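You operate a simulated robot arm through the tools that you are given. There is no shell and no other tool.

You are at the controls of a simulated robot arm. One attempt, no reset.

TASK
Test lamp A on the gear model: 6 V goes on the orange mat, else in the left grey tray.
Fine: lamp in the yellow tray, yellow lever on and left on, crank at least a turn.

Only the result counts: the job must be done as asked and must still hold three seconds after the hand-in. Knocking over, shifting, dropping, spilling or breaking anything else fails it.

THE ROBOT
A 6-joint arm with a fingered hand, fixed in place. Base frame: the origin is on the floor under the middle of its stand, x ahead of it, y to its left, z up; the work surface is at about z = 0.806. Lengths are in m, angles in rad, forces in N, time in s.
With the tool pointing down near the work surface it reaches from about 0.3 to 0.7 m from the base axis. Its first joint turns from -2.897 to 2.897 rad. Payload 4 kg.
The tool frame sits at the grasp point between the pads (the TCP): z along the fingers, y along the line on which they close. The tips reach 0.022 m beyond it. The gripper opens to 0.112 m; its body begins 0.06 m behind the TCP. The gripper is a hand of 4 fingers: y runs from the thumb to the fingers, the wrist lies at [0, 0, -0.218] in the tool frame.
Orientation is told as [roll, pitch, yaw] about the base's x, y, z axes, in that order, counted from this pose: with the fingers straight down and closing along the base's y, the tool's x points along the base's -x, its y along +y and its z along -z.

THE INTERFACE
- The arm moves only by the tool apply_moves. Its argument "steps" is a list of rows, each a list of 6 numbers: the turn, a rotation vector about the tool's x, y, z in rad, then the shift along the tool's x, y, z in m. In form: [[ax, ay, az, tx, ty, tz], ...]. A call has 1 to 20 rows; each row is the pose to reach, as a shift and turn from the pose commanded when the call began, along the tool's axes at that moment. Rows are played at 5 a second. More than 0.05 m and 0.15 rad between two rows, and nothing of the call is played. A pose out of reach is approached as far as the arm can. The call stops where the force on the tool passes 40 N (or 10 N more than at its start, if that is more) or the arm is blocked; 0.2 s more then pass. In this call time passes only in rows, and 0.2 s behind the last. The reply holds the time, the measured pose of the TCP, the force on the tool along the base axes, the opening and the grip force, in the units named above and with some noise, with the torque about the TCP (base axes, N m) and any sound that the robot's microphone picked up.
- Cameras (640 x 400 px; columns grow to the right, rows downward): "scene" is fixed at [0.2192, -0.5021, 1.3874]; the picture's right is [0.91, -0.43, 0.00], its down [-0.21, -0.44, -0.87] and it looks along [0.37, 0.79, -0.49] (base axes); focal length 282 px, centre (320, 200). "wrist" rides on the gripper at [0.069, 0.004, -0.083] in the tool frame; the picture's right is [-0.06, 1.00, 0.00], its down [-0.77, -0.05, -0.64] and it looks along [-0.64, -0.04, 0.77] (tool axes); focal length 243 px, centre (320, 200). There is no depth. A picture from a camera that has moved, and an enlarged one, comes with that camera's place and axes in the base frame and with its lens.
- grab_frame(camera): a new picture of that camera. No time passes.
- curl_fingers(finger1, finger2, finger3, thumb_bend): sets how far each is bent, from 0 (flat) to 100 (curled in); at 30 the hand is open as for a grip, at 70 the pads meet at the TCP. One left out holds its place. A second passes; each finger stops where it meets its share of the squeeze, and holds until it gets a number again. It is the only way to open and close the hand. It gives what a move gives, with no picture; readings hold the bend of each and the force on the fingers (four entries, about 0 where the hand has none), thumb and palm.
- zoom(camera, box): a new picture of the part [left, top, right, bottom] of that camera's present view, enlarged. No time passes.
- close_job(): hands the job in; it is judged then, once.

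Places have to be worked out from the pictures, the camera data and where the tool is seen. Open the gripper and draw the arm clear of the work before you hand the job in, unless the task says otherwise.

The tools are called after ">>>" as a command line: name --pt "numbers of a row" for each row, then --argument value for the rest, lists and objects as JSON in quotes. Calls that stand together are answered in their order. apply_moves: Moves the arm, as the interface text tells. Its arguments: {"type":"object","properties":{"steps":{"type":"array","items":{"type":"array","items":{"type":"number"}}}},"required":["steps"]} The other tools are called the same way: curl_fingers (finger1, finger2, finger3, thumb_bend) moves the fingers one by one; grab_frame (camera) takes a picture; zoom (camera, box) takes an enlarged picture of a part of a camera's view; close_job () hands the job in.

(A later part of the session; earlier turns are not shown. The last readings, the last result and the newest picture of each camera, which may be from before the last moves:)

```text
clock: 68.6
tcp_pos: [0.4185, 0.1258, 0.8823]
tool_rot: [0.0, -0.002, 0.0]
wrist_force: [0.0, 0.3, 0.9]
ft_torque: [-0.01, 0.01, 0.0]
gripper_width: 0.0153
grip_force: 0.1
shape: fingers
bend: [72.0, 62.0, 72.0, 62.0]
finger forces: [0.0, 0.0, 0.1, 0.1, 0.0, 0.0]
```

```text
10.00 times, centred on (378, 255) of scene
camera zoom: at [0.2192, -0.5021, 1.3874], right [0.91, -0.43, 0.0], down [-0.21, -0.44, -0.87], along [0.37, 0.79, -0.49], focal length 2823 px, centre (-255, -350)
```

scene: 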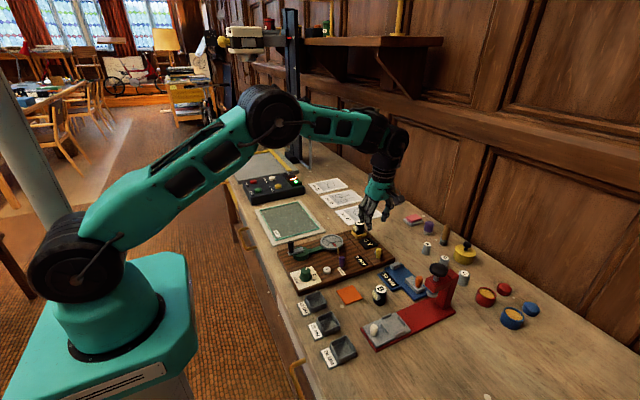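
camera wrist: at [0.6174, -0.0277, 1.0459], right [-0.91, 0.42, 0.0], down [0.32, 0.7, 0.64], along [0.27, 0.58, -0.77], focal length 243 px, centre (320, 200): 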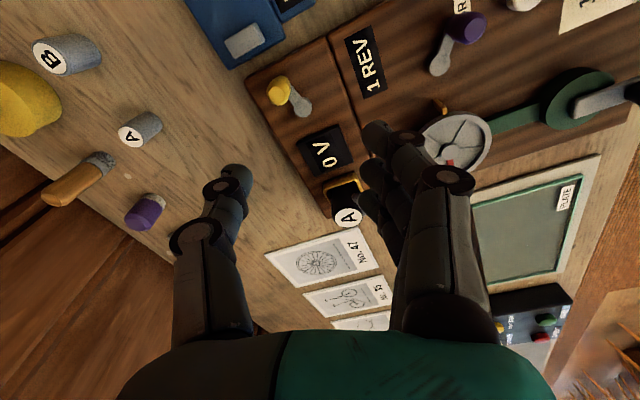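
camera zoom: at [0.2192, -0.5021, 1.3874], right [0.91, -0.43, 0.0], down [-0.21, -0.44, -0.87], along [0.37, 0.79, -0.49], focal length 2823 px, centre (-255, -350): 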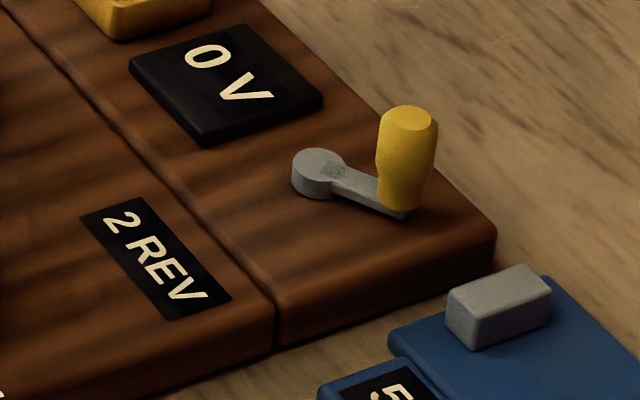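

The lamp sits upright inside the tray and the lever is fully over. Since only clockwise turns were made so far, I try one full counter-clockwise turn and read the displays.

>>> apply_moves --pt "0 0 0 -0.0014 -0.009 0" --pt "0 0 0 -0.0055 -0.017 0" --pt "0 0 0 -0.012 -0.0235 0" --pt "0 0 0 -0.02 -0.0276 0" --pt "0 0 0 -0.029 -0.029 0" --pt "0 0 0 -0.038 -0.0276 0" --pt "0 0 0 -0.046 -0.0235 0" --pt "0 0 0 -0.0525 -0.017 0" --pt "0 0 0 -0.0566 -0.009 0" --pt "0 0 0 -0.058 0 0" --pt "0 0 0 -0.0566 0.009 0" --pt "0 0 0 -0.0525 0.017 0" --pt "0 0 0 -0.046 0.0235 0" --pt "0 0 0 -0.038 0.0276 0" --pt "0 0 0 -0.029 0.029 0" --pt "0 0 0 -0.02 0.0276 0" --pt "0 0 0 -0.012 0.0235 0" --pt "0 0 0 -0.0055 0.017 0" --pt "0 0 0 -0.0014 0.009 0" --pt "0 0 0 0 0 0"

>>> zoom --camera "scene" --box '[275, 205, 395, 275]'

>>> zoom --camera "wrist" --box '[200, 80, 440, 260]'

```text
clock: 72.8
tcp_pos: [0.418, 0.124, 0.8814]
tool_rot: [-0.001, -0.002, -0.001]
wrist_force: [0.5, 1.1, -0.3]
ft_torque: [0.01, -0.02, 0.01]
gripper_width: 0.0152
grip_force: 0.1
shape: fingers
bend: [72.0, 62.0, 72.0, 62.0]
finger forces: [0.0, 0.0, 0.0, 0.0, 0.0, 0.0]
```

```text
5.33 times, centred on (335, 240) of scene
camera zoom: at [0.2192, -0.5021, 1.3874], right [0.91, -0.43, 0.0], down [-0.21, -0.44, -0.87], along [0.37, 0.79, -0.49], focal length 1506 px, centre (240, -13)
```

zoom: 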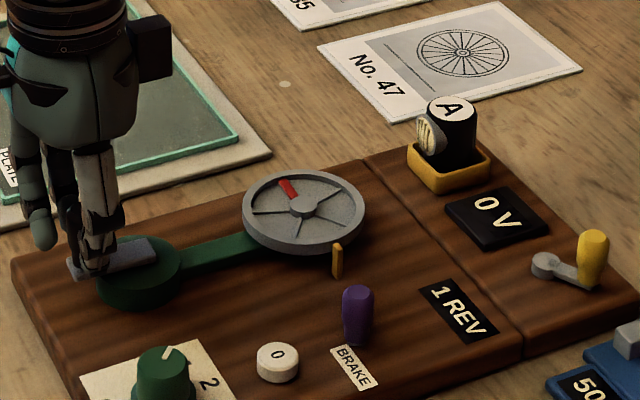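

```text
2.22 times, centred on (320, 170) of wrist
camera zoom: at [0.3475, 0.129, 0.9652], right [0.06, 1.0, 0.0], down [0.76, -0.05, 0.64], along [0.64, -0.04, -0.77], focal length 539 px, centre (320, 267)
```

zoom: 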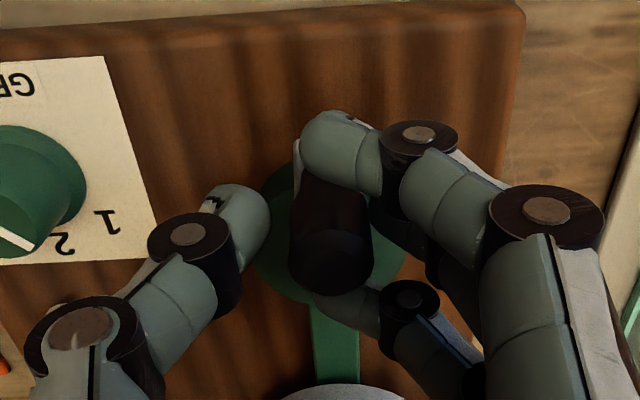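

Counter-clockwise only counts back to 1 REV, with still 0 V. The lever may not be fully over, because my last push direction was poor near the end of its arc. I lift off the crank and go to push the knob along its arc using the thumb, with yaw -1.2.

>>> apply_moves --pt "0 0 0 0 0 -0.02" --pt "0 0 0 0 0 -0.045" --pt "0 0 0 0 0 -0.08"

>>> curl_fingers --finger1 45 --finger2 45 --finger3 45 --thumb_bend 62

>>> apply_moves --pt "0 0 0.133 -0.0275 -0.0128 0" --pt "0 0 0.267 -0.0551 -0.0255 0" --pt "0 0 0.4 -0.0826 -0.0383 0" --pt "0 0 0.533 -0.1101 -0.051 0" --pt "0 0 0.667 -0.1377 -0.0638 0" --pt "0 0 0.8 -0.1652 -0.0765 0" --pt "0 0 0.933 -0.1927 -0.0893 0" --pt "0 0 1.067 -0.2203 -0.102 0" --pt "0 0 1.2 -0.2478 -0.1148 0"

>>> grab_frame --camera "wrist"

>>> zoom --camera "scene" --box '[330, 190, 430, 270]'

```text
clock: 73.6
tcp_pos: [0.4196, 0.1258, 0.9618]
tool_rot: [0.0, -0.002, -0.001]
wrist_force: [0.3, -0.8, -0.6]
ft_torque: [-0.02, 0.03, 0.02]
gripper_width: 0.0151
grip_force: 0.0
shape: fingers
bend: [72.0, 62.0, 72.0, 62.0]
finger forces: [0.0, 0.0, 0.0, 0.1, 0.0, 0.0]
```

```text
clock: 74.6
tcp_pos: [0.4194, 0.1254, 0.9616]
tool_rot: [0.0, -0.003, -0.001]
wrist_force: [0.6, 0.6, -0.4]
ft_torque: [-0.02, 0.01, -0.01]
gripper_width: 0.0477
grip_force: 0.0
shape: fingers
bend: [45.0, 45.0, 45.0, 62.0]
finger forces: [0.1, 0.1, 0.0, 0.1, 0.0, 0.1]
```

```text
clock: 76.6
tcp_pos: [0.6664, 0.0097, 0.9634]
tool_rot: [0.002, -0.003, -1.203]
wrist_force: [-0.7, -0.2, -0.5]
ft_torque: [-0.02, -0.02, -0.01]
gripper_width: 0.0481
grip_force: 0.1
shape: fingers
bend: [45.0, 45.0, 45.0, 62.0]
finger forces: [0.1, 0.0, 0.0, 0.0, 0.0, 0.1]
```

```text
taken
camera wrist: at [0.6444, 0.076, 1.0466], right [0.95, 0.3, 0.0], down [0.23, -0.73, 0.64], along [0.19, -0.61, -0.77], focal length 243 px, centre (320, 200)
```

wrist: 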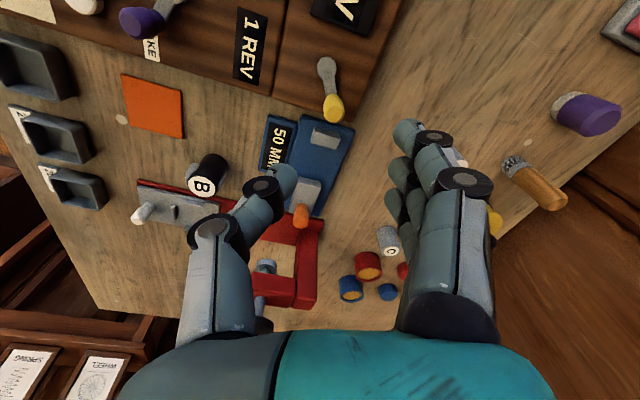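

```text
5.00 times, centred on (380, 230) of scene
camera zoom: at [0.2192, -0.5021, 1.3874], right [0.91, -0.43, 0.0], down [-0.21, -0.44, -0.87], along [0.37, 0.79, -0.49], focal length 1411 px, centre (20, 50)
```

zoom: 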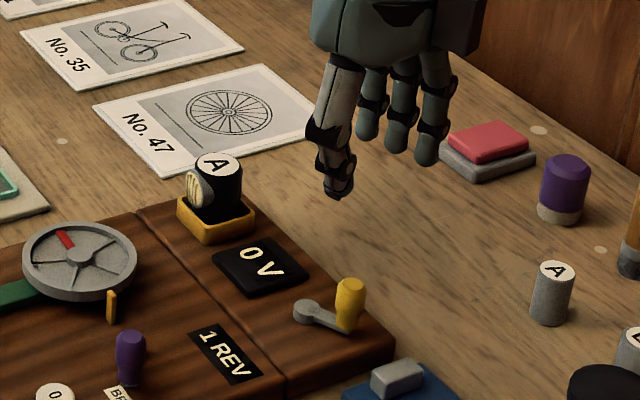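

The negative yaw is reachable. I zoom in on the knob from this side.

>>> zoom --camera "wrist" --box '[270, 40, 400, 140]'

```text
4.00 times, centred on (335, 90) of wrist
camera zoom: at [0.6444, 0.076, 1.0466], right [0.95, 0.3, 0.0], down [0.23, -0.73, 0.64], along [0.19, -0.61, -0.77], focal length 970 px, centre (260, 640)
```

zoom: 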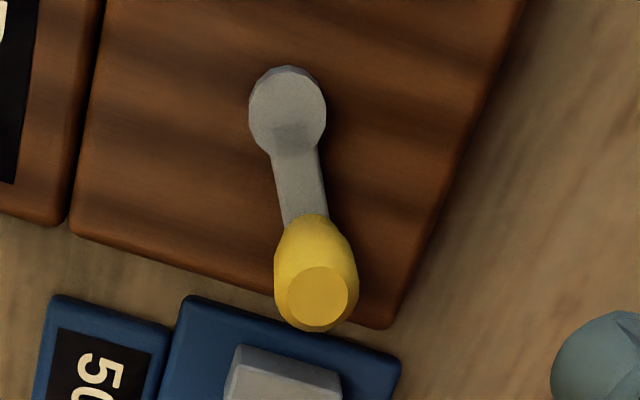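

The arm measures about 30° past centre, symmetric with its starting angle. To be certain it is at the stop I descend and push it along the arc with the thumb.

>>> apply_moves --pt "0 0 0 -0.003 0 0.025" --pt "0 0 0 -0.003 0 0.05" --pt "0 0 0 -0.003 0 0.075" --pt "0 0 0 -0.003 0 0.095" --pt "0 0 0 -0.003 0 0.106"

>>> apply_moves --pt "0 0 0 0 0.005 0" --pt "0 0 0 0 0.01 0" --pt "0 0 0 0 0.0145 0" --pt "0 0 0 0 0.019 0"

>>> zoom --camera "wrist" --box '[230, 80, 430, 240]'

>>> zoom --camera "scene" --box '[345, 217, 415, 267]'

```text
clock: 77.8
tcp_pos: [0.6681, 0.0064, 0.8557]
tool_rot: [0.002, -0.001, -1.2]
wrist_force: [0.0, 1.4, 0.5]
ft_torque: [0.0, 0.01, -0.01]
gripper_width: 0.0481
grip_force: 0.1
shape: fingers
bend: [45.0, 45.0, 45.0, 62.0]
finger forces: [0.1, 0.0, 0.0, 0.0, 0.0, 0.0]
```

```text
clock: 78.8
tcp_pos: [0.6852, 0.014, 0.8559]
tool_rot: [0.0, 0.002, -1.201]
wrist_force: [-2.3, -1.6, 1.0]
ft_torque: [-0.02, 0.08, -0.05]
gripper_width: 0.0504
grip_force: 1.4
shape: fingers
bend: [45.0, 45.0, 45.0, 61.0]
finger forces: [0.1, 0.0, 0.0, 0.1, 2.7, 0.1]
```

```text
2.50 times, centred on (330, 160) of wrist
camera zoom: at [0.6624, 0.0803, 0.9397], right [0.95, 0.3, 0.0], down [0.23, -0.73, 0.64], along [0.19, -0.61, -0.77], focal length 606 px, centre (295, 300)
```

zoom: 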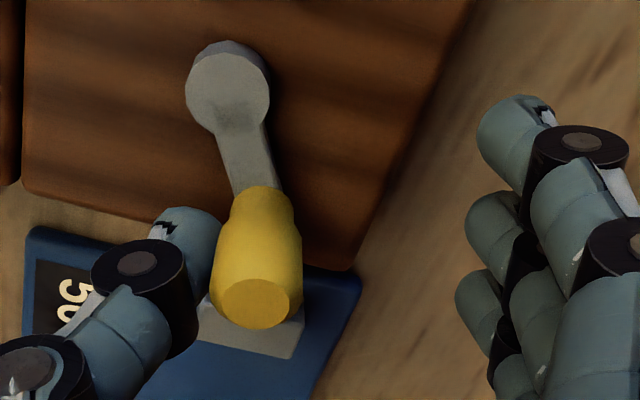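

```text
8.00 times, centred on (380, 242) of scene
camera zoom: at [0.2192, -0.5021, 1.3874], right [0.91, -0.43, 0.0], down [-0.21, -0.44, -0.87], along [0.37, 0.79, -0.49], focal length 2258 px, centre (-160, -136)
```

zoom: 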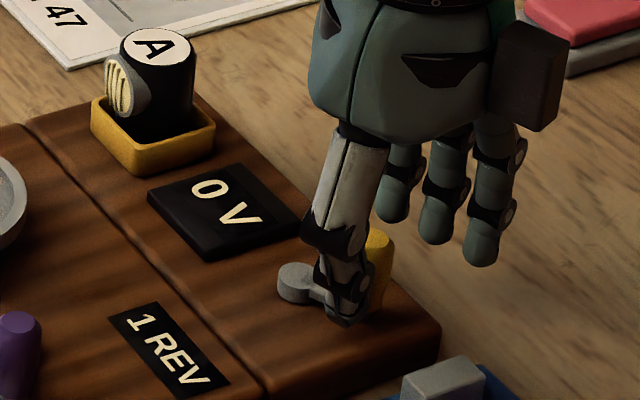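

The thumb touches the knob at 2.7 N. I push another centimetre and compare.

>>> apply_moves --pt "0 0 0 0 0.004 0" --pt "0 0 0 0 0.008 0"

>>> zoom --camera "wrist" --box '[230, 80, 430, 240]'

>>> zoom --camera "scene" --box '[345, 217, 415, 267]'

```text
clock: 79.4
tcp_pos: [0.6925, 0.017, 0.8557]
tool_rot: [0.001, -0.001, -1.201]
wrist_force: [-7.2, -3.6, 3.1]
ft_torque: [-0.08, 0.18, -0.02]
gripper_width: 0.0566
grip_force: 3.7
shape: fingers
bend: [45.0, 45.0, 45.0, 59.0]
finger forces: [0.0, 0.1, 0.0, 0.1, 7.6, 0.0]
```

```text
2.50 times, centred on (330, 160) of wrist
camera zoom: at [0.6698, 0.083, 0.9396], right [0.95, 0.3, 0.0], down [0.23, -0.73, 0.64], along [0.19, -0.61, -0.77], focal length 606 px, centre (295, 300)
```

zoom: 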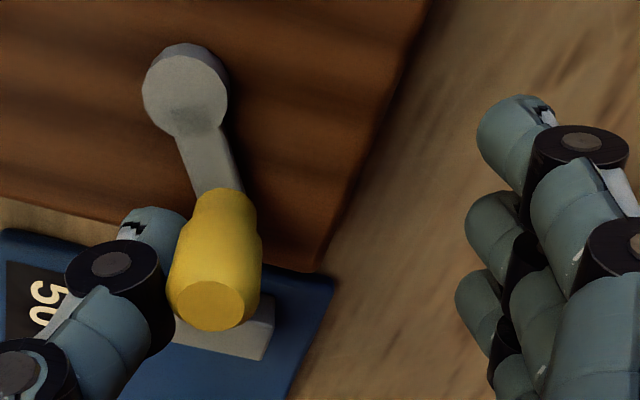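

```text
8.00 times, centred on (380, 242) of scene
camera zoom: at [0.2192, -0.5021, 1.3874], right [0.91, -0.43, 0.0], down [-0.21, -0.44, -0.87], along [0.37, 0.79, -0.49], focal length 2258 px, centre (-160, -136)
```

zoom: 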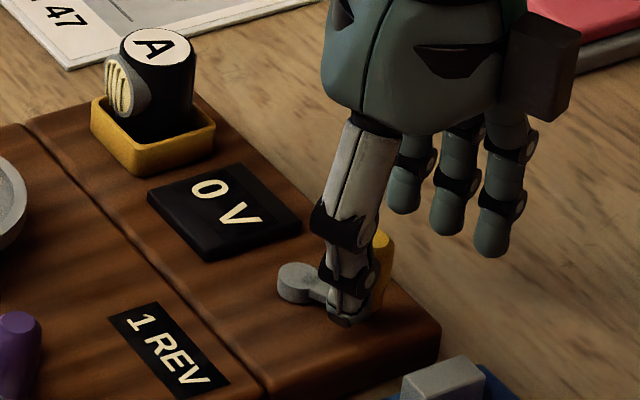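

The knob doesn't move relative to the pivot under 7.6 N, so it is at its stop and the lever is fully over. My last clockwise run may have been just short of a full turn because of the cage's slack, so I'll go back and crank well over one turn.

>>> apply_moves --pt "0 0 0 0 -0.008 0" --pt "0 0 0 0 -0.016 0" --pt "0 0 0 0 -0.018 -0.02" --pt "0 0 0 0 -0.018 -0.045" --pt "0 0 0 0 -0.018 -0.075" --pt "0 0 0 0 -0.018 -0.106"

>>> zoom --camera "scene" --box '[330, 190, 430, 270]'

```text
clock: 80.8
tcp_pos: [0.6765, 0.0114, 0.962]
tool_rot: [0.002, -0.002, -1.2]
wrist_force: [0.6, -0.3, 0.1]
ft_torque: [0.0, 0.0, 0.01]
gripper_width: 0.0482
grip_force: 0.1
shape: fingers
bend: [45.0, 45.0, 45.0, 62.0]
finger forces: [0.1, 0.0, 0.0, 0.1, 0.1, 0.0]
```

```text
5.00 times, centred on (380, 230) of scene
camera zoom: at [0.2192, -0.5021, 1.3874], right [0.91, -0.43, 0.0], down [-0.21, -0.44, -0.87], along [0.37, 0.79, -0.49], focal length 1411 px, centre (20, 50)
```

zoom: 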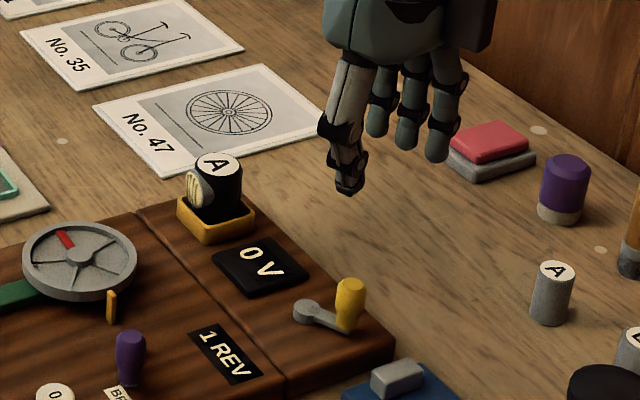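

The lever stays over. I travel back to the crank handle.

>>> apply_moves --pt "0 0 -0.133 0.0221 -0.0221 0" --pt "0 0 -0.267 0.0443 -0.0442 0" --pt "0 0 -0.4 0.0664 -0.0663 0" --pt "0 0 -0.533 0.0885 -0.0884 0" --pt "0 0 -0.667 0.1107 -0.1104 0" --pt "0 0 -0.8 0.1328 -0.1325 0" --pt "0 0 -0.933 0.1549 -0.1546 0" --pt "0 0 -1.067 0.1771 -0.1767 0" --pt "0 0 -1.2 0.1992 -0.1988 0"

>>> curl_fingers --finger1 55 --finger2 55 --finger3 42 --thumb_bend 55

>>> zoom --camera "wrist" --box '[270, 80, 390, 180]'

```text
clock: 82.8
tcp_pos: [0.4173, 0.1242, 0.9613]
tool_rot: [0.001, -0.003, 0.001]
wrist_force: [-0.4, 0.4, -0.5]
ft_torque: [0.0, 0.01, -0.01]
gripper_width: 0.0483
grip_force: 0.0
shape: fingers
bend: [45.0, 45.0, 45.0, 62.0]
finger forces: [0.0, 0.0, 0.0, 0.0, 0.0, 0.0]
```

```text
clock: 83.8
tcp_pos: [0.4186, 0.1241, 0.9612]
tool_rot: [0.001, -0.003, 0.0]
wrist_force: [-0.1, 0.1, -0.9]
ft_torque: [-0.02, 0.0, 0.02]
gripper_width: 0.0436
grip_force: 0.1
shape: fingers
bend: [55.0, 55.0, 42.0, 55.0]
finger forces: [0.0, 0.1, 0.0, 0.1, 0.0, 0.0]
```

```text
4.00 times, centred on (330, 130) of wrist
camera zoom: at [0.3473, 0.1291, 1.0453], right [0.06, 1.0, 0.0], down [0.76, -0.05, 0.64], along [0.64, -0.04, -0.77], focal length 970 px, centre (280, 480)
```

zoom: 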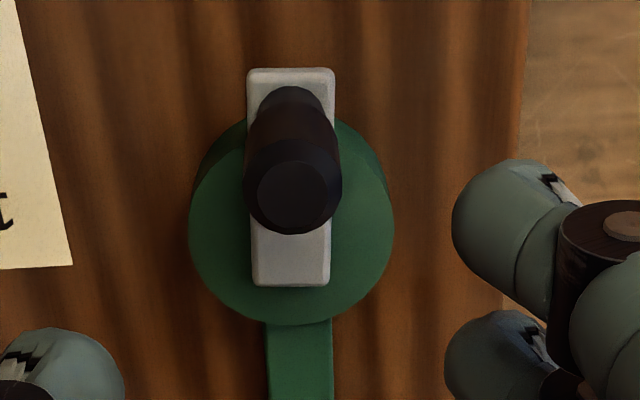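

The handle is at tool (-0.001, +0.002). I descend, cage it, and crank clockwise.

>>> apply_moves --pt "0 0 0 0.0007 0.0018 0.02" --pt "0 0 0 0.0007 0.0018 0.04" --pt "0 0 0 0.0007 0.0018 0.06" --pt "0 0 0 0.0007 0.0018 0.08"

>>> curl_fingers --finger2 62 --thumb_bend 62

>>> curl_fingers --finger1 72 --finger3 72

>>> apply_moves --pt "0 0 0 -0.0014 0.009 0" --pt "0 0 0 -0.0055 0.017 0" --pt "0 0 0 -0.012 0.0235 0" --pt "0 0 0 -0.02 0.0276 0" --pt "0 0 0 -0.029 0.029 0" --pt "0 0 0 -0.038 0.0276 0" --pt "0 0 0 -0.046 0.0235 0" --pt "0 0 0 -0.0525 0.017 0" --pt "0 0 0 -0.0566 0.009 0" --pt "0 0 0 -0.058 0 0" --pt "0 0 0 -0.0566 -0.009 0" --pt "0 0 0 -0.0525 -0.017 0" --pt "0 0 0 -0.046 -0.0235 0" --pt "0 0 0 -0.038 -0.0276 0" --pt "0 0 0 -0.029 -0.029 0" --pt "0 0 0 -0.02 -0.0276 0" --pt "0 0 0 -0.012 -0.0235 0" --pt "0 0 0 -0.0055 -0.017 0" --pt "0 0 0 -0.0014 -0.009 0" --pt "0 0 0 0 0 0"

>>> zoom --camera "scene" --box '[275, 205, 395, 275]'

```text
clock: 84.8
tcp_pos: [0.4176, 0.1262, 0.8826]
tool_rot: [-0.002, -0.001, -0.001]
wrist_force: [0.7, -0.3, -0.2]
ft_torque: [0.01, 0.0, 0.0]
gripper_width: 0.0439
grip_force: 0.0
shape: fingers
bend: [55.0, 55.0, 42.0, 55.0]
finger forces: [0.1, 0.0, 0.0, 0.0, 0.0, 0.0]
```

```text
clock: 85.8
tcp_pos: [0.418, 0.1263, 0.8821]
tool_rot: [-0.001, -0.002, 0.002]
wrist_force: [0.6, 0.0, -1.0]
ft_torque: [-0.01, -0.01, 0.0]
gripper_width: 0.0355
grip_force: 0.2
shape: fingers
bend: [55.0, 62.0, 42.0, 62.0]
finger forces: [0.0, 0.0, 0.0, 0.1, 0.1, 0.0]
```

```text
clock: 86.8
tcp_pos: [0.4177, 0.126, 0.8814]
tool_rot: [0.0, 0.0, 0.0]
wrist_force: [0.0, 0.1, -0.3]
ft_torque: [0.02, -0.01, 0.0]
gripper_width: 0.0151
grip_force: 0.1
shape: fingers
bend: [72.0, 62.0, 72.0, 62.0]
finger forces: [0.0, 0.0, 0.0, 0.1, 0.0, 0.0]
```

```text
clock: 91.0
tcp_pos: [0.4166, 0.1259, 0.8826]
tool_rot: [0.0, -0.001, 0.002]
wrist_force: [0.3, -0.6, 1.2]
ft_torque: [-0.01, 0.01, -0.03]
gripper_width: 0.0153
grip_force: 0.1
shape: fingers
bend: [72.0, 62.0, 72.0, 62.0]
finger forces: [0.1, 0.1, 0.0, 0.0, 0.0, 0.0]
```

```text
5.33 times, centred on (335, 240) of scene
camera zoom: at [0.2192, -0.5021, 1.3874], right [0.91, -0.43, 0.0], down [-0.21, -0.44, -0.87], along [0.37, 0.79, -0.49], focal length 1506 px, centre (240, -13)
```

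zoom: 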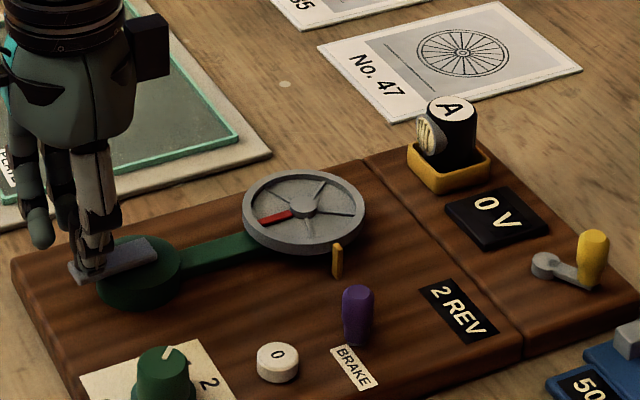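

Now 2 REV and still 0 V. I add another full clockwise turn to be well beyond one turn with the lever fully over.

>>> apply_moves --pt "0 0 0 -0.0014 0.009 0" --pt "0 0 0 -0.0055 0.017 0" --pt "0 0 0 -0.012 0.0235 0" --pt "0 0 0 -0.02 0.0276 0" --pt "0 0 0 -0.029 0.029 0" --pt "0 0 0 -0.038 0.0276 0" --pt "0 0 0 -0.046 0.0235 0" --pt "0 0 0 -0.0525 0.017 0" --pt "0 0 0 -0.0566 0.009 0" --pt "0 0 0 -0.058 0 0" --pt "0 0 0 -0.0566 -0.009 0" --pt "0 0 0 -0.0525 -0.017 0" --pt "0 0 0 -0.046 -0.0235 0" --pt "0 0 0 -0.038 -0.0276 0" --pt "0 0 0 -0.029 -0.029 0" --pt "0 0 0 -0.02 -0.0276 0" --pt "0 0 0 -0.012 -0.0235 0" --pt "0 0 0 -0.0055 -0.017 0" --pt "0 0 0 -0.0014 -0.009 0" --pt "0 0 0 0 0 0"

>>> zoom --camera "scene" --box '[275, 205, 395, 275]'

```text
clock: 95.2
tcp_pos: [0.4169, 0.1246, 0.8815]
tool_rot: [0.0, -0.004, 0.001]
wrist_force: [0.7, 0.7, 0.5]
ft_torque: [0.03, -0.02, 0.04]
gripper_width: 0.0152
grip_force: 0.0
shape: fingers
bend: [72.0, 62.0, 72.0, 62.0]
finger forces: [0.0, 0.0, 0.0, 0.1, 0.0, 0.1]
```

```text
5.33 times, centred on (335, 240) of scene
camera zoom: at [0.2192, -0.5021, 1.3874], right [0.91, -0.43, 0.0], down [-0.21, -0.44, -0.87], along [0.37, 0.79, -0.49], focal length 1506 px, centre (240, -13)
```

zoom: 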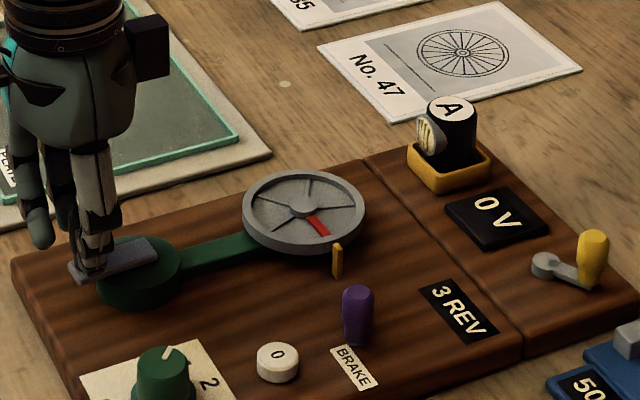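

With 3 REV and the lever fully toward +x the voltmeter still reads 0 V, so "on" may be the other position, toward the robot. I lift off and go push the lever back with the fingers (yaw -1.57), then crank again.

>>> apply_moves --pt "0 0 0 0 0 -0.02" --pt "0 0 0 0 0 -0.045" --pt "0 0 0 0 0 -0.08"

>>> curl_fingers --finger1 42 --finger2 60 --finger3 60 --thumb_bend 42

>>> apply_moves --pt "0 0 0.143 -0.0247 -0.0102 0" --pt "0 0 0.286 -0.0495 -0.0204 0" --pt "0 0 0.428 -0.0742 -0.0305 0" --pt "0 0 0.571 -0.0989 -0.0407 0" --pt "0 0 0.714 -0.1236 -0.0509 0" --pt "0 0 0.857 -0.1484 -0.0611 0" --pt "0 0 0.999 -0.1731 -0.0713 0" --pt "0 0 1.142 -0.1978 -0.0814 0" --pt "0 0 1.285 -0.2226 -0.0916 0" --pt "0 0 1.428 -0.2473 -0.1018 0" --pt "0 0 1.57 -0.272 -0.112 0"

>>> grab_frame --camera "wrist"

```text
clock: 96.0
tcp_pos: [0.4181, 0.1254, 0.9619]
tool_rot: [0.0, -0.002, -0.001]
wrist_force: [-0.2, 0.2, -0.5]
ft_torque: [0.04, 0.02, 0.02]
gripper_width: 0.0153
grip_force: 0.0
shape: fingers
bend: [72.0, 62.0, 72.0, 62.0]
finger forces: [0.0, 0.0, 0.0, 0.1, 0.0, 0.0]
```

```text
clock: 97.0
tcp_pos: [0.417, 0.1249, 0.962]
tool_rot: [0.001, -0.002, 0.0]
wrist_force: [-0.3, 0.6, -0.1]
ft_torque: [0.03, 0.01, 0.0]
gripper_width: 0.0791
grip_force: 0.0
shape: fingers
bend: [42.0, 60.0, 60.0, 42.0]
finger forces: [0.0, 0.0, 0.0, 0.0, 0.1, 0.0]
```

```text
clock: 99.4
tcp_pos: [0.6893, 0.0141, 0.9619]
tool_rot: [0.004, 0.0, -1.571]
wrist_force: [-0.6, -0.5, 0.5]
ft_torque: [0.01, -0.02, -0.02]
gripper_width: 0.0791
grip_force: 0.1
shape: fingers
bend: [42.0, 60.0, 60.0, 42.0]
finger forces: [0.1, 0.0, 0.0, 0.0, 0.1, 0.0]
```

```text
taken
camera wrist: at [0.6923, 0.0834, 1.0458], right [1.0, -0.07, 0.0], down [-0.05, -0.76, 0.64], along [-0.04, -0.64, -0.77], focal length 243 px, centre (320, 200)
```

wrist: 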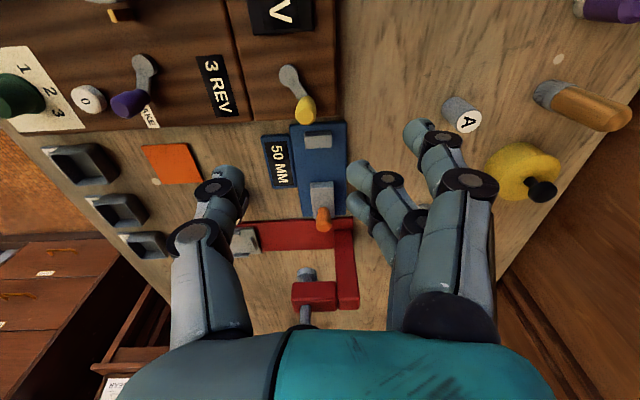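

The hand is near the lever with fingers on its far side. I zoom to place the knob precisely.

>>> zoom --camera "wrist" --box '[240, 50, 400, 170]'

```text
3.33 times, centred on (320, 110) of wrist
camera zoom: at [0.6923, 0.0834, 1.0458], right [1.0, -0.07, 0.0], down [-0.05, -0.76, 0.64], along [-0.04, -0.64, -0.77], focal length 809 px, centre (320, 500)
```

zoom: 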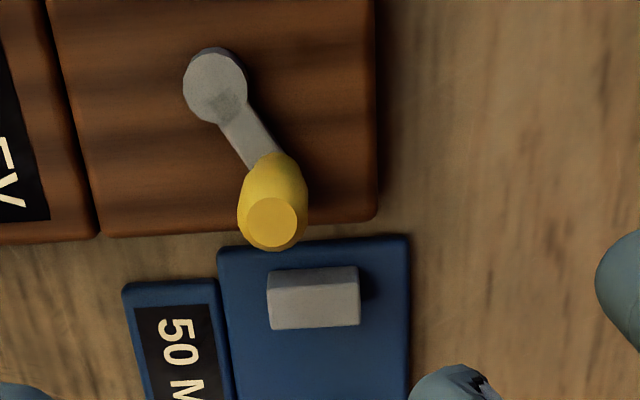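

The grey block of the gauge is close to finger 3's path, so I retract finger 3 and use only the middle finger. Then I descend beside the knob.

>>> curl_fingers --finger3 40

>>> apply_moves --pt "0 0 0 0 0 0.025" --pt "0 0 0 0 0 0.05" --pt "0 0 0 0 0 0.075" --pt "0 0 0 0 0 0.092" --pt "0 0 0 0 0 0.102"

>>> zoom --camera "wrist" --box '[220, 80, 420, 240]'

>>> zoom --camera "scene" --box '[345, 207, 425, 277]'

```text
clock: 100.4
tcp_pos: [0.6891, 0.0129, 0.9609]
tool_rot: [0.0, 0.0, -1.57]
wrist_force: [-0.6, 1.2, 0.4]
ft_torque: [0.02, -0.03, -0.02]
gripper_width: 0.079
grip_force: 0.0
shape: fingers
bend: [42.0, 60.0, 40.0, 42.0]
finger forces: [0.1, 0.1, 0.0, 0.0, 0.0, 0.0]
```

```text
clock: 101.6
tcp_pos: [0.689, 0.0135, 0.8598]
tool_rot: [0.002, -0.001, -1.57]
wrist_force: [-0.3, 0.4, 0.8]
ft_torque: [-0.01, 0.0, 0.0]
gripper_width: 0.0793
grip_force: 0.0
shape: fingers
bend: [42.0, 60.0, 40.0, 42.0]
finger forces: [0.1, 0.0, 0.1, 0.0, 0.1, 0.0]
```

```text
2.50 times, centred on (320, 160) of wrist
camera zoom: at [0.6924, 0.0833, 0.944], right [1.0, -0.06, 0.0], down [-0.05, -0.76, 0.64], along [-0.04, -0.64, -0.77], focal length 606 px, centre (320, 300)
```

zoom: 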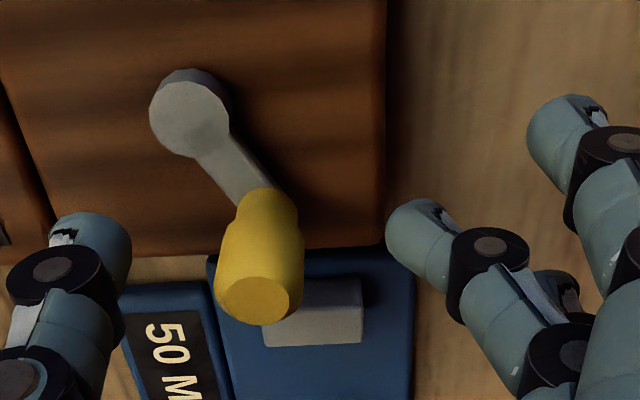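

```text
5.71 times, centred on (385, 242) of scene
camera zoom: at [0.2192, -0.5021, 1.3874], right [0.91, -0.43, 0.0], down [-0.21, -0.44, -0.87], along [0.37, 0.79, -0.49], focal length 1613 px, centre (-51, -40)
```

zoom: 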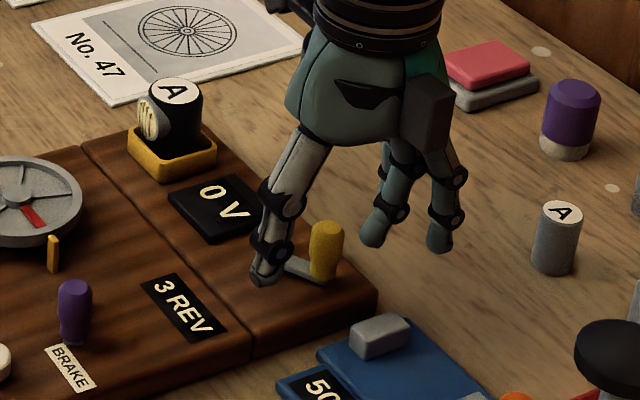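

The middle finger is on the far side of the knob, clear of the gauge. I push toward -x in steps.

>>> apply_moves --pt "0 0 0 0 -0.006 0" --pt "0 0 0 0 -0.012 0" --pt "0 0 0 0 -0.018 0" --pt "0 0 0 0 -0.023 0" --pt "0 0 0 0 -0.028 0" --pt "0 0 0 0 -0.033 0"

>>> zoom --camera "wrist" --box '[220, 80, 420, 240]'

>>> zoom --camera "scene" --box '[345, 207, 425, 277]'

```text
clock: 103.0
tcp_pos: [0.6574, 0.0143, 0.8603]
tool_rot: [0.002, 0.001, -1.57]
wrist_force: [-0.1, 0.8, 0.1]
ft_torque: [0.0, -0.02, -0.01]
gripper_width: 0.0793
grip_force: 0.1
shape: fingers
bend: [42.0, 59.0, 40.0, 42.0]
finger forces: [0.0, 0.4, 0.0, 0.0, 0.1, 0.1]
```

```text
2.50 times, centred on (320, 160) of wrist
camera zoom: at [0.6596, 0.0836, 0.9439], right [1.0, -0.06, 0.0], down [-0.05, -0.76, 0.64], along [-0.04, -0.64, -0.77], focal length 606 px, centre (320, 300)
```

zoom: 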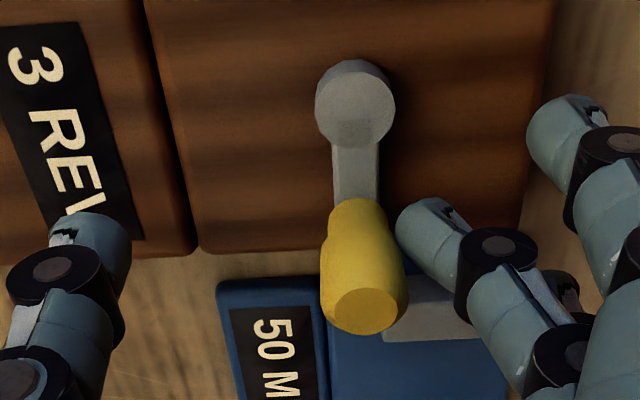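

```text
5.71 times, centred on (385, 242) of scene
camera zoom: at [0.2192, -0.5021, 1.3874], right [0.91, -0.43, 0.0], down [-0.21, -0.44, -0.87], along [0.37, 0.79, -0.49], focal length 1613 px, centre (-51, -40)
```

zoom: 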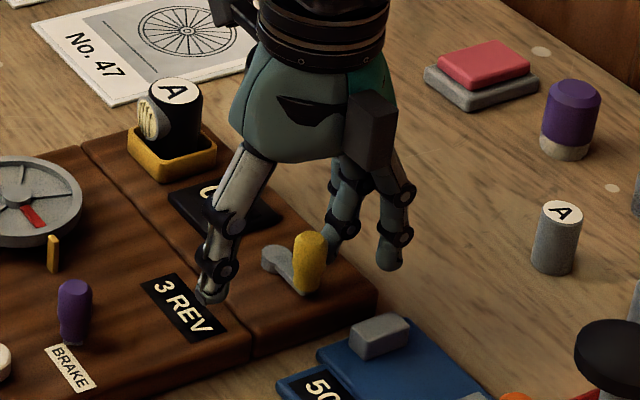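

The lever is now about at its centre. I keep pushing toward -x.

>>> apply_moves --pt "0 0 0 0 -0.005 0" --pt "0 0 0 0 -0.01 0" --pt "0 0 0 0 -0.015 0" --pt "0 0 0 0 -0.02 0"

>>> zoom --camera "wrist" --box '[220, 80, 420, 240]'

>>> zoom --camera "scene" --box '[345, 207, 425, 277]'

```text
clock: 104.0
tcp_pos: [0.6362, 0.0141, 0.8596]
tool_rot: [0.003, 0.0, -1.571]
wrist_force: [3.9, 0.3, 1.1]
ft_torque: [-0.02, -0.14, -0.01]
gripper_width: 0.0792
grip_force: 1.8
shape: fingers
bend: [42.0, 55.0, 40.0, 42.0]
finger forces: [0.1, 4.3, 0.1, 0.0, 0.0, 0.0]
```

```text
2.50 times, centred on (320, 160) of wrist
camera zoom: at [0.6395, 0.0834, 0.9442], right [1.0, -0.06, 0.0], down [-0.05, -0.77, 0.64], along [-0.04, -0.64, -0.77], focal length 606 px, centre (320, 300)
```

zoom: 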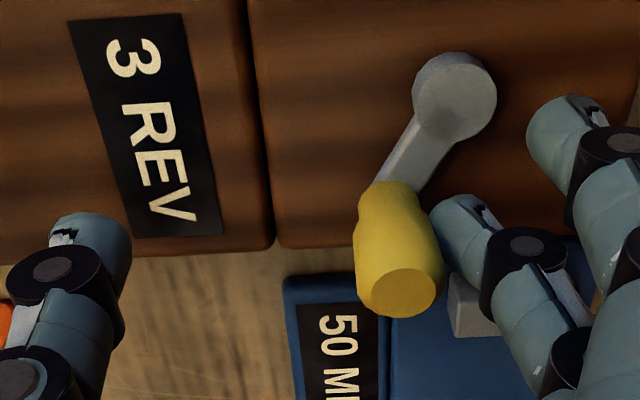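

```text
5.71 times, centred on (385, 242) of scene
camera zoom: at [0.2192, -0.5021, 1.3874], right [0.91, -0.43, 0.0], down [-0.21, -0.44, -0.87], along [0.37, 0.79, -0.49], focal length 1613 px, centre (-51, -40)
```

zoom: 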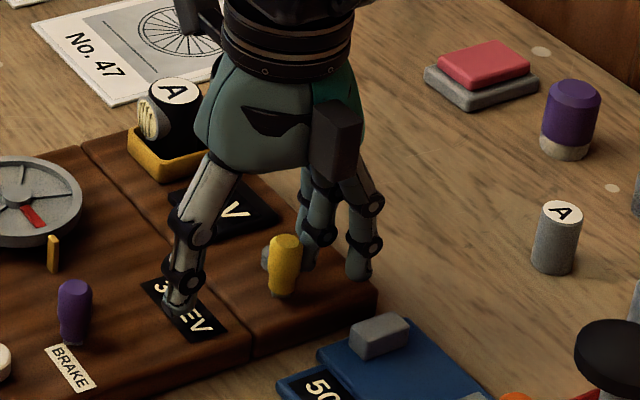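

The lever is back at the robot-side position, with finger force rising at the stop. I back off and rise, then check the display.

>>> apply_moves --pt "0 0 0 0 0.006 0" --pt "0 0 0 0 0.012 0" --pt "0 0 0 0 0.013 -0.02" --pt "0 0 0 0 0.013 -0.045" --pt "0 0 0 0 0.013 -0.075" --pt "0 0 0 0 0.013 -0.102"

>>> zoom --camera "scene" --box '[330, 205, 410, 275]'

>>> zoom --camera "wrist" --box '[220, 20, 420, 180]'

```text
clock: 105.4
tcp_pos: [0.6489, 0.0131, 0.9627]
tool_rot: [0.002, -0.001, -1.571]
wrist_force: [0.2, 0.0, -0.2]
ft_torque: [0.0, 0.0, -0.01]
gripper_width: 0.0794
grip_force: 0.0
shape: fingers
bend: [42.0, 60.0, 40.0, 42.0]
finger forces: [0.1, 0.0, 0.0, 0.0, 0.0, 0.0]
```

```text
5.71 times, centred on (370, 240) of scene
camera zoom: at [0.2192, -0.5021, 1.3874], right [0.91, -0.43, 0.0], down [-0.21, -0.44, -0.87], along [0.37, 0.79, -0.49], focal length 1613 px, centre (34, -29)
```

zoom: 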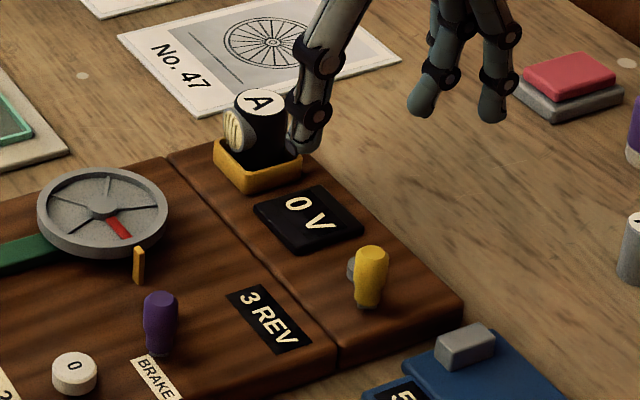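

```text
2.50 times, centred on (320, 100) of wrist
camera zoom: at [0.6526, 0.083, 1.0464], right [1.0, -0.06, 0.0], down [-0.05, -0.76, 0.64], along [-0.04, -0.64, -0.77], focal length 606 px, centre (320, 450)
```

zoom: 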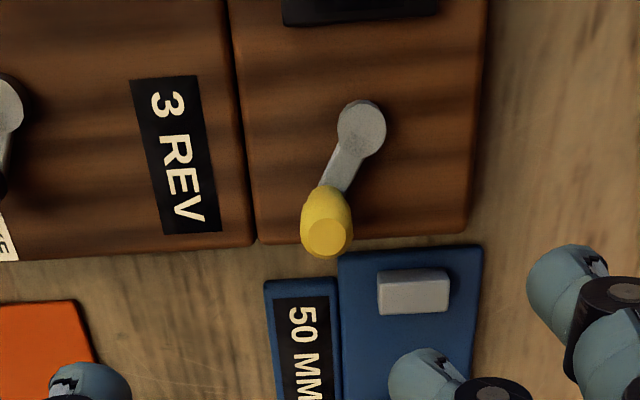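

The lever is back at its original position; the display still shows 0 V. I go back to the crank and turn it more than one full turn in this state.

>>> apply_moves --pt "0 0 -0.143 0.0102 -0.021 0" --pt "0 0 -0.286 0.0204 -0.042 0" --pt "0 0 -0.428 0.0307 -0.063 0" --pt "0 0 -0.571 0.0409 -0.084 0" --pt "0 0 -0.714 0.0511 -0.105 0" --pt "0 0 -0.857 0.0613 -0.126 0" --pt "0 0 -0.999 0.0715 -0.1469 0" --pt "0 0 -1.142 0.0817 -0.1679 0" --pt "0 0 -1.285 0.092 -0.1889 0" --pt "0 0 -1.428 0.1022 -0.2099 0" --pt "0 0 -1.571 0.1124 -0.2309 0"

>>> curl_fingers --finger1 55 --finger2 55 --finger3 42 --thumb_bend 55

>>> zoom --camera "wrist" --box '[270, 80, 390, 180]'

```text
clock: 107.8
tcp_pos: [0.4191, 0.1255, 0.9624]
tool_rot: [0.0, -0.003, 0.001]
wrist_force: [-0.3, -0.3, 0.2]
ft_torque: [0.0, 0.01, 0.04]
gripper_width: 0.0791
grip_force: 0.1
shape: fingers
bend: [42.0, 60.0, 40.0, 42.0]
finger forces: [0.0, 0.0, 0.0, 0.0, 0.1, 0.0]
```

```text
clock: 108.8
tcp_pos: [0.4186, 0.1261, 0.9601]
tool_rot: [0.0, -0.001, 0.0]
wrist_force: [0.6, -0.3, 0.0]
ft_torque: [-0.03, 0.01, -0.02]
gripper_width: 0.0446
grip_force: 0.1
shape: fingers
bend: [55.0, 55.0, 42.0, 55.0]
finger forces: [0.1, 0.1, 0.1, 0.0, 0.0, 0.0]
```

```text
4.00 times, centred on (330, 130) of wrist
camera zoom: at [0.3479, 0.1301, 1.045], right [0.06, 1.0, 0.0], down [0.76, -0.05, 0.64], along [0.64, -0.04, -0.77], focal length 970 px, centre (280, 480)
```

zoom: 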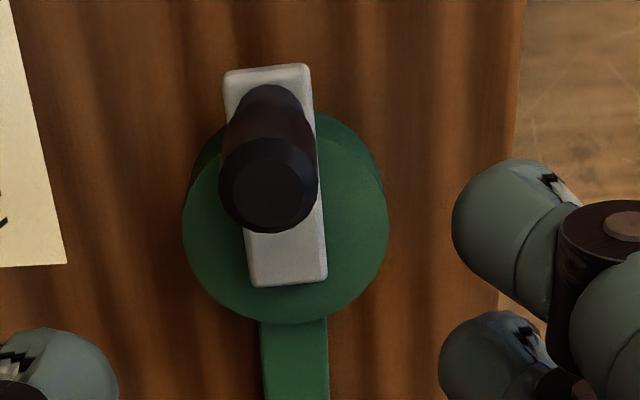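

The handle is at tool (-0.0006, -0.0026). I descend, cage it, and crank clockwise a bit more than one turn.

>>> apply_moves --pt "0 0 0 0.0014 -0.0026 0.02" --pt "0 0 0 0.0014 -0.0026 0.04" --pt "0 0 0 0.0014 -0.0026 0.06" --pt "0 0 0 0.0014 -0.0026 0.08"

>>> curl_fingers --finger2 62 --thumb_bend 62

>>> curl_fingers --finger1 72 --finger3 72

>>> apply_moves --pt "0 0 0 -0.0014 0.0105 0" --pt "0 0 0 -0.0055 0.0185 0" --pt "0 0 0 -0.012 0.025 0" --pt "0 0 0 -0.02 0.0291 0" --pt "0 0 0 -0.029 0.0305 0" --pt "0 0 0 -0.038 0.0291 0" --pt "0 0 0 -0.046 0.025 0" --pt "0 0 0 -0.0525 0.0185 0" --pt "0 0 0 -0.0566 0.0105 0" --pt "0 0 0 -0.058 0.0015 0" --pt "0 0 0 -0.0566 -0.0075 0" --pt "0 0 0 -0.0525 -0.0155 0" --pt "0 0 0 -0.046 -0.022 0" --pt "0 0 0 -0.038 -0.0261 0" --pt "0 0 0 -0.029 -0.0275 0" --pt "0 0 0 -0.02 -0.0261 0" --pt "0 0 0 -0.012 -0.022 0" --pt "0 0 0 -0.0055 -0.0155 0" --pt "0 0 0 -0.0014 -0.0075 0" --pt "0 0 0 0 0.0015 0"

>>> zoom --camera "scene" --box '[275, 205, 395, 275]'

```text
clock: 109.8
tcp_pos: [0.4168, 0.1241, 0.882]
tool_rot: [0.001, 0.0, 0.001]
wrist_force: [-0.1, -0.5, -0.5]
ft_torque: [-0.01, 0.02, 0.01]
gripper_width: 0.0443
grip_force: 0.1
shape: fingers
bend: [55.0, 55.0, 42.0, 55.0]
finger forces: [0.1, 0.1, 0.0, 0.1, 0.0, 0.0]
```

```text
clock: 110.8
tcp_pos: [0.417, 0.1229, 0.8814]
tool_rot: [0.001, -0.001, 0.001]
wrist_force: [0.2, -0.6, 0.2]
ft_torque: [-0.01, -0.02, 0.0]
gripper_width: 0.0356
grip_force: 0.2
shape: fingers
bend: [55.0, 62.0, 42.0, 62.0]
finger forces: [0.0, 0.1, 0.1, 0.1, 0.1, 0.0]
```

```text
clock: 111.8
tcp_pos: [0.4189, 0.1235, 0.8804]
tool_rot: [-0.001, -0.001, 0.0]
wrist_force: [-0.4, 0.0, 0.3]
ft_torque: [0.02, 0.05, 0.0]
gripper_width: 0.0154
grip_force: 0.0
shape: fingers
bend: [72.0, 62.0, 72.0, 62.0]
finger forces: [0.1, 0.1, 0.0, 0.0, 0.0, 0.0]
```

```text
clock: 116.0
tcp_pos: [0.4169, 0.1253, 0.8814]
tool_rot: [0.0, -0.002, 0.0]
wrist_force: [0.6, 0.7, 0.0]
ft_torque: [-0.01, -0.01, -0.03]
gripper_width: 0.0154
grip_force: 0.0
shape: fingers
bend: [72.0, 62.0, 72.0, 62.0]
finger forces: [0.0, 0.0, 0.0, 0.0, 0.0, 0.0]
```

```text
5.33 times, centred on (335, 240) of scene
camera zoom: at [0.2192, -0.5021, 1.3874], right [0.91, -0.43, 0.0], down [-0.21, -0.44, -0.87], along [0.37, 0.79, -0.49], focal length 1506 px, centre (240, -13)
```

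zoom: 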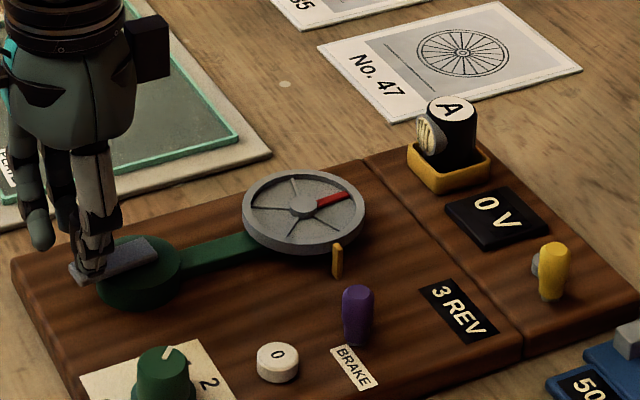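

Still 0 V after roughly one turn. I add another half turn to be certain it exceeds one full turn in this lever position.

>>> apply_moves --pt "0 0 0 -0.0014 0.009 0" --pt "0 0 0 -0.0055 0.017 0" --pt "0 0 0 -0.012 0.0235 0" --pt "0 0 0 -0.02 0.0276 0" --pt "0 0 0 -0.029 0.029 0" --pt "0 0 0 -0.038 0.0276 0" --pt "0 0 0 -0.046 0.0235 0" --pt "0 0 0 -0.0525 0.017 0" --pt "0 0 0 -0.0566 0.009 0" --pt "0 0 0 -0.058 0 0" --pt "0 0 0 -0.0566 -0.009 0" --pt "0 0 0 -0.0525 -0.017 0"

>>> zoom --camera "scene" --box '[275, 205, 395, 275]'

```text
clock: 118.6
tcp_pos: [0.4702, 0.1082, 0.8804]
tool_rot: [0.001, -0.003, 0.0]
wrist_force: [0.4, 0.0, 0.2]
ft_torque: [0.01, 0.0, -0.03]
gripper_width: 0.0154
grip_force: 0.0
shape: fingers
bend: [72.0, 62.0, 72.0, 62.0]
finger forces: [0.0, 0.1, 0.1, 0.1, 0.0, 0.0]
```

```text
5.33 times, centred on (335, 240) of scene
camera zoom: at [0.2192, -0.5021, 1.3874], right [0.91, -0.43, 0.0], down [-0.21, -0.44, -0.87], along [0.37, 0.79, -0.49], focal length 1506 px, centre (240, -13)
```

zoom: 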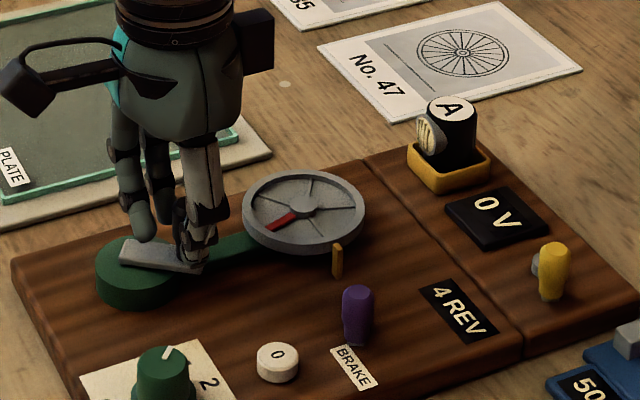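

Neither lever position leaves a voltage on the display after cranking. Since this is a dynamo, the reading may only appear while it is actually spinning. I bring the handle to about 320° so that I can flick it, let it coast, and photograph the display.

>>> apply_moves --pt "0 0 0 0.0055 -0.0065 0" --pt "0 0 0 0.0135 -0.0106 0" --pt "0 0 0 0.0225 -0.012 0" --pt "0 0 0 0.0315 -0.0106 0" --pt "0 0 0 0.0395 -0.0065 0" --pt "0 0 0 0.0447 -0.0016 0"

>>> zoom --camera "wrist" --box '[200, 80, 440, 260]'

>>> zoom --camera "scene" --box '[275, 205, 395, 275]'

```text
clock: 120.0
tcp_pos: [0.4236, 0.1061, 0.8811]
tool_rot: [0.0, -0.002, 0.0]
wrist_force: [0.2, 0.4, -0.4]
ft_torque: [-0.02, 0.0, -0.03]
gripper_width: 0.0152
grip_force: 0.0
shape: fingers
bend: [72.0, 62.0, 72.0, 62.0]
finger forces: [0.1, 0.1, 0.0, 0.0, 0.4, 0.0]
```

```text
2.22 times, centred on (320, 170) of wrist
camera zoom: at [0.3537, 0.1108, 0.9653], right [0.06, 1.0, 0.0], down [0.76, -0.05, 0.64], along [0.64, -0.04, -0.77], focal length 539 px, centre (320, 267)
```

zoom: 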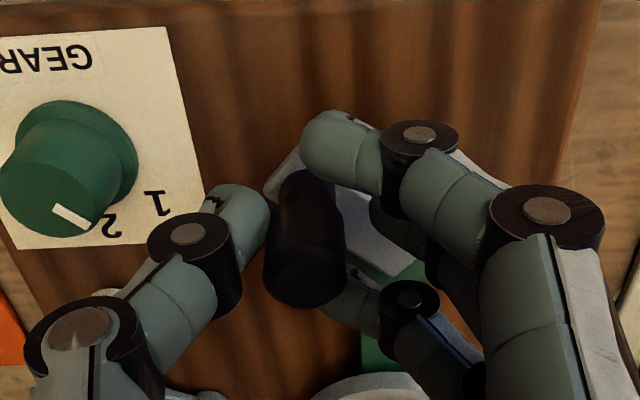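

```text
5.33 times, centred on (335, 240) of scene
camera zoom: at [0.2192, -0.5021, 1.3874], right [0.91, -0.43, 0.0], down [-0.21, -0.44, -0.87], along [0.37, 0.79, -0.49], focal length 1506 px, centre (240, -13)
```

zoom: 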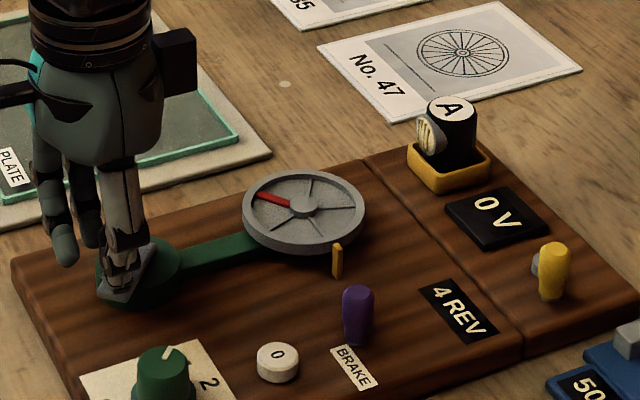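

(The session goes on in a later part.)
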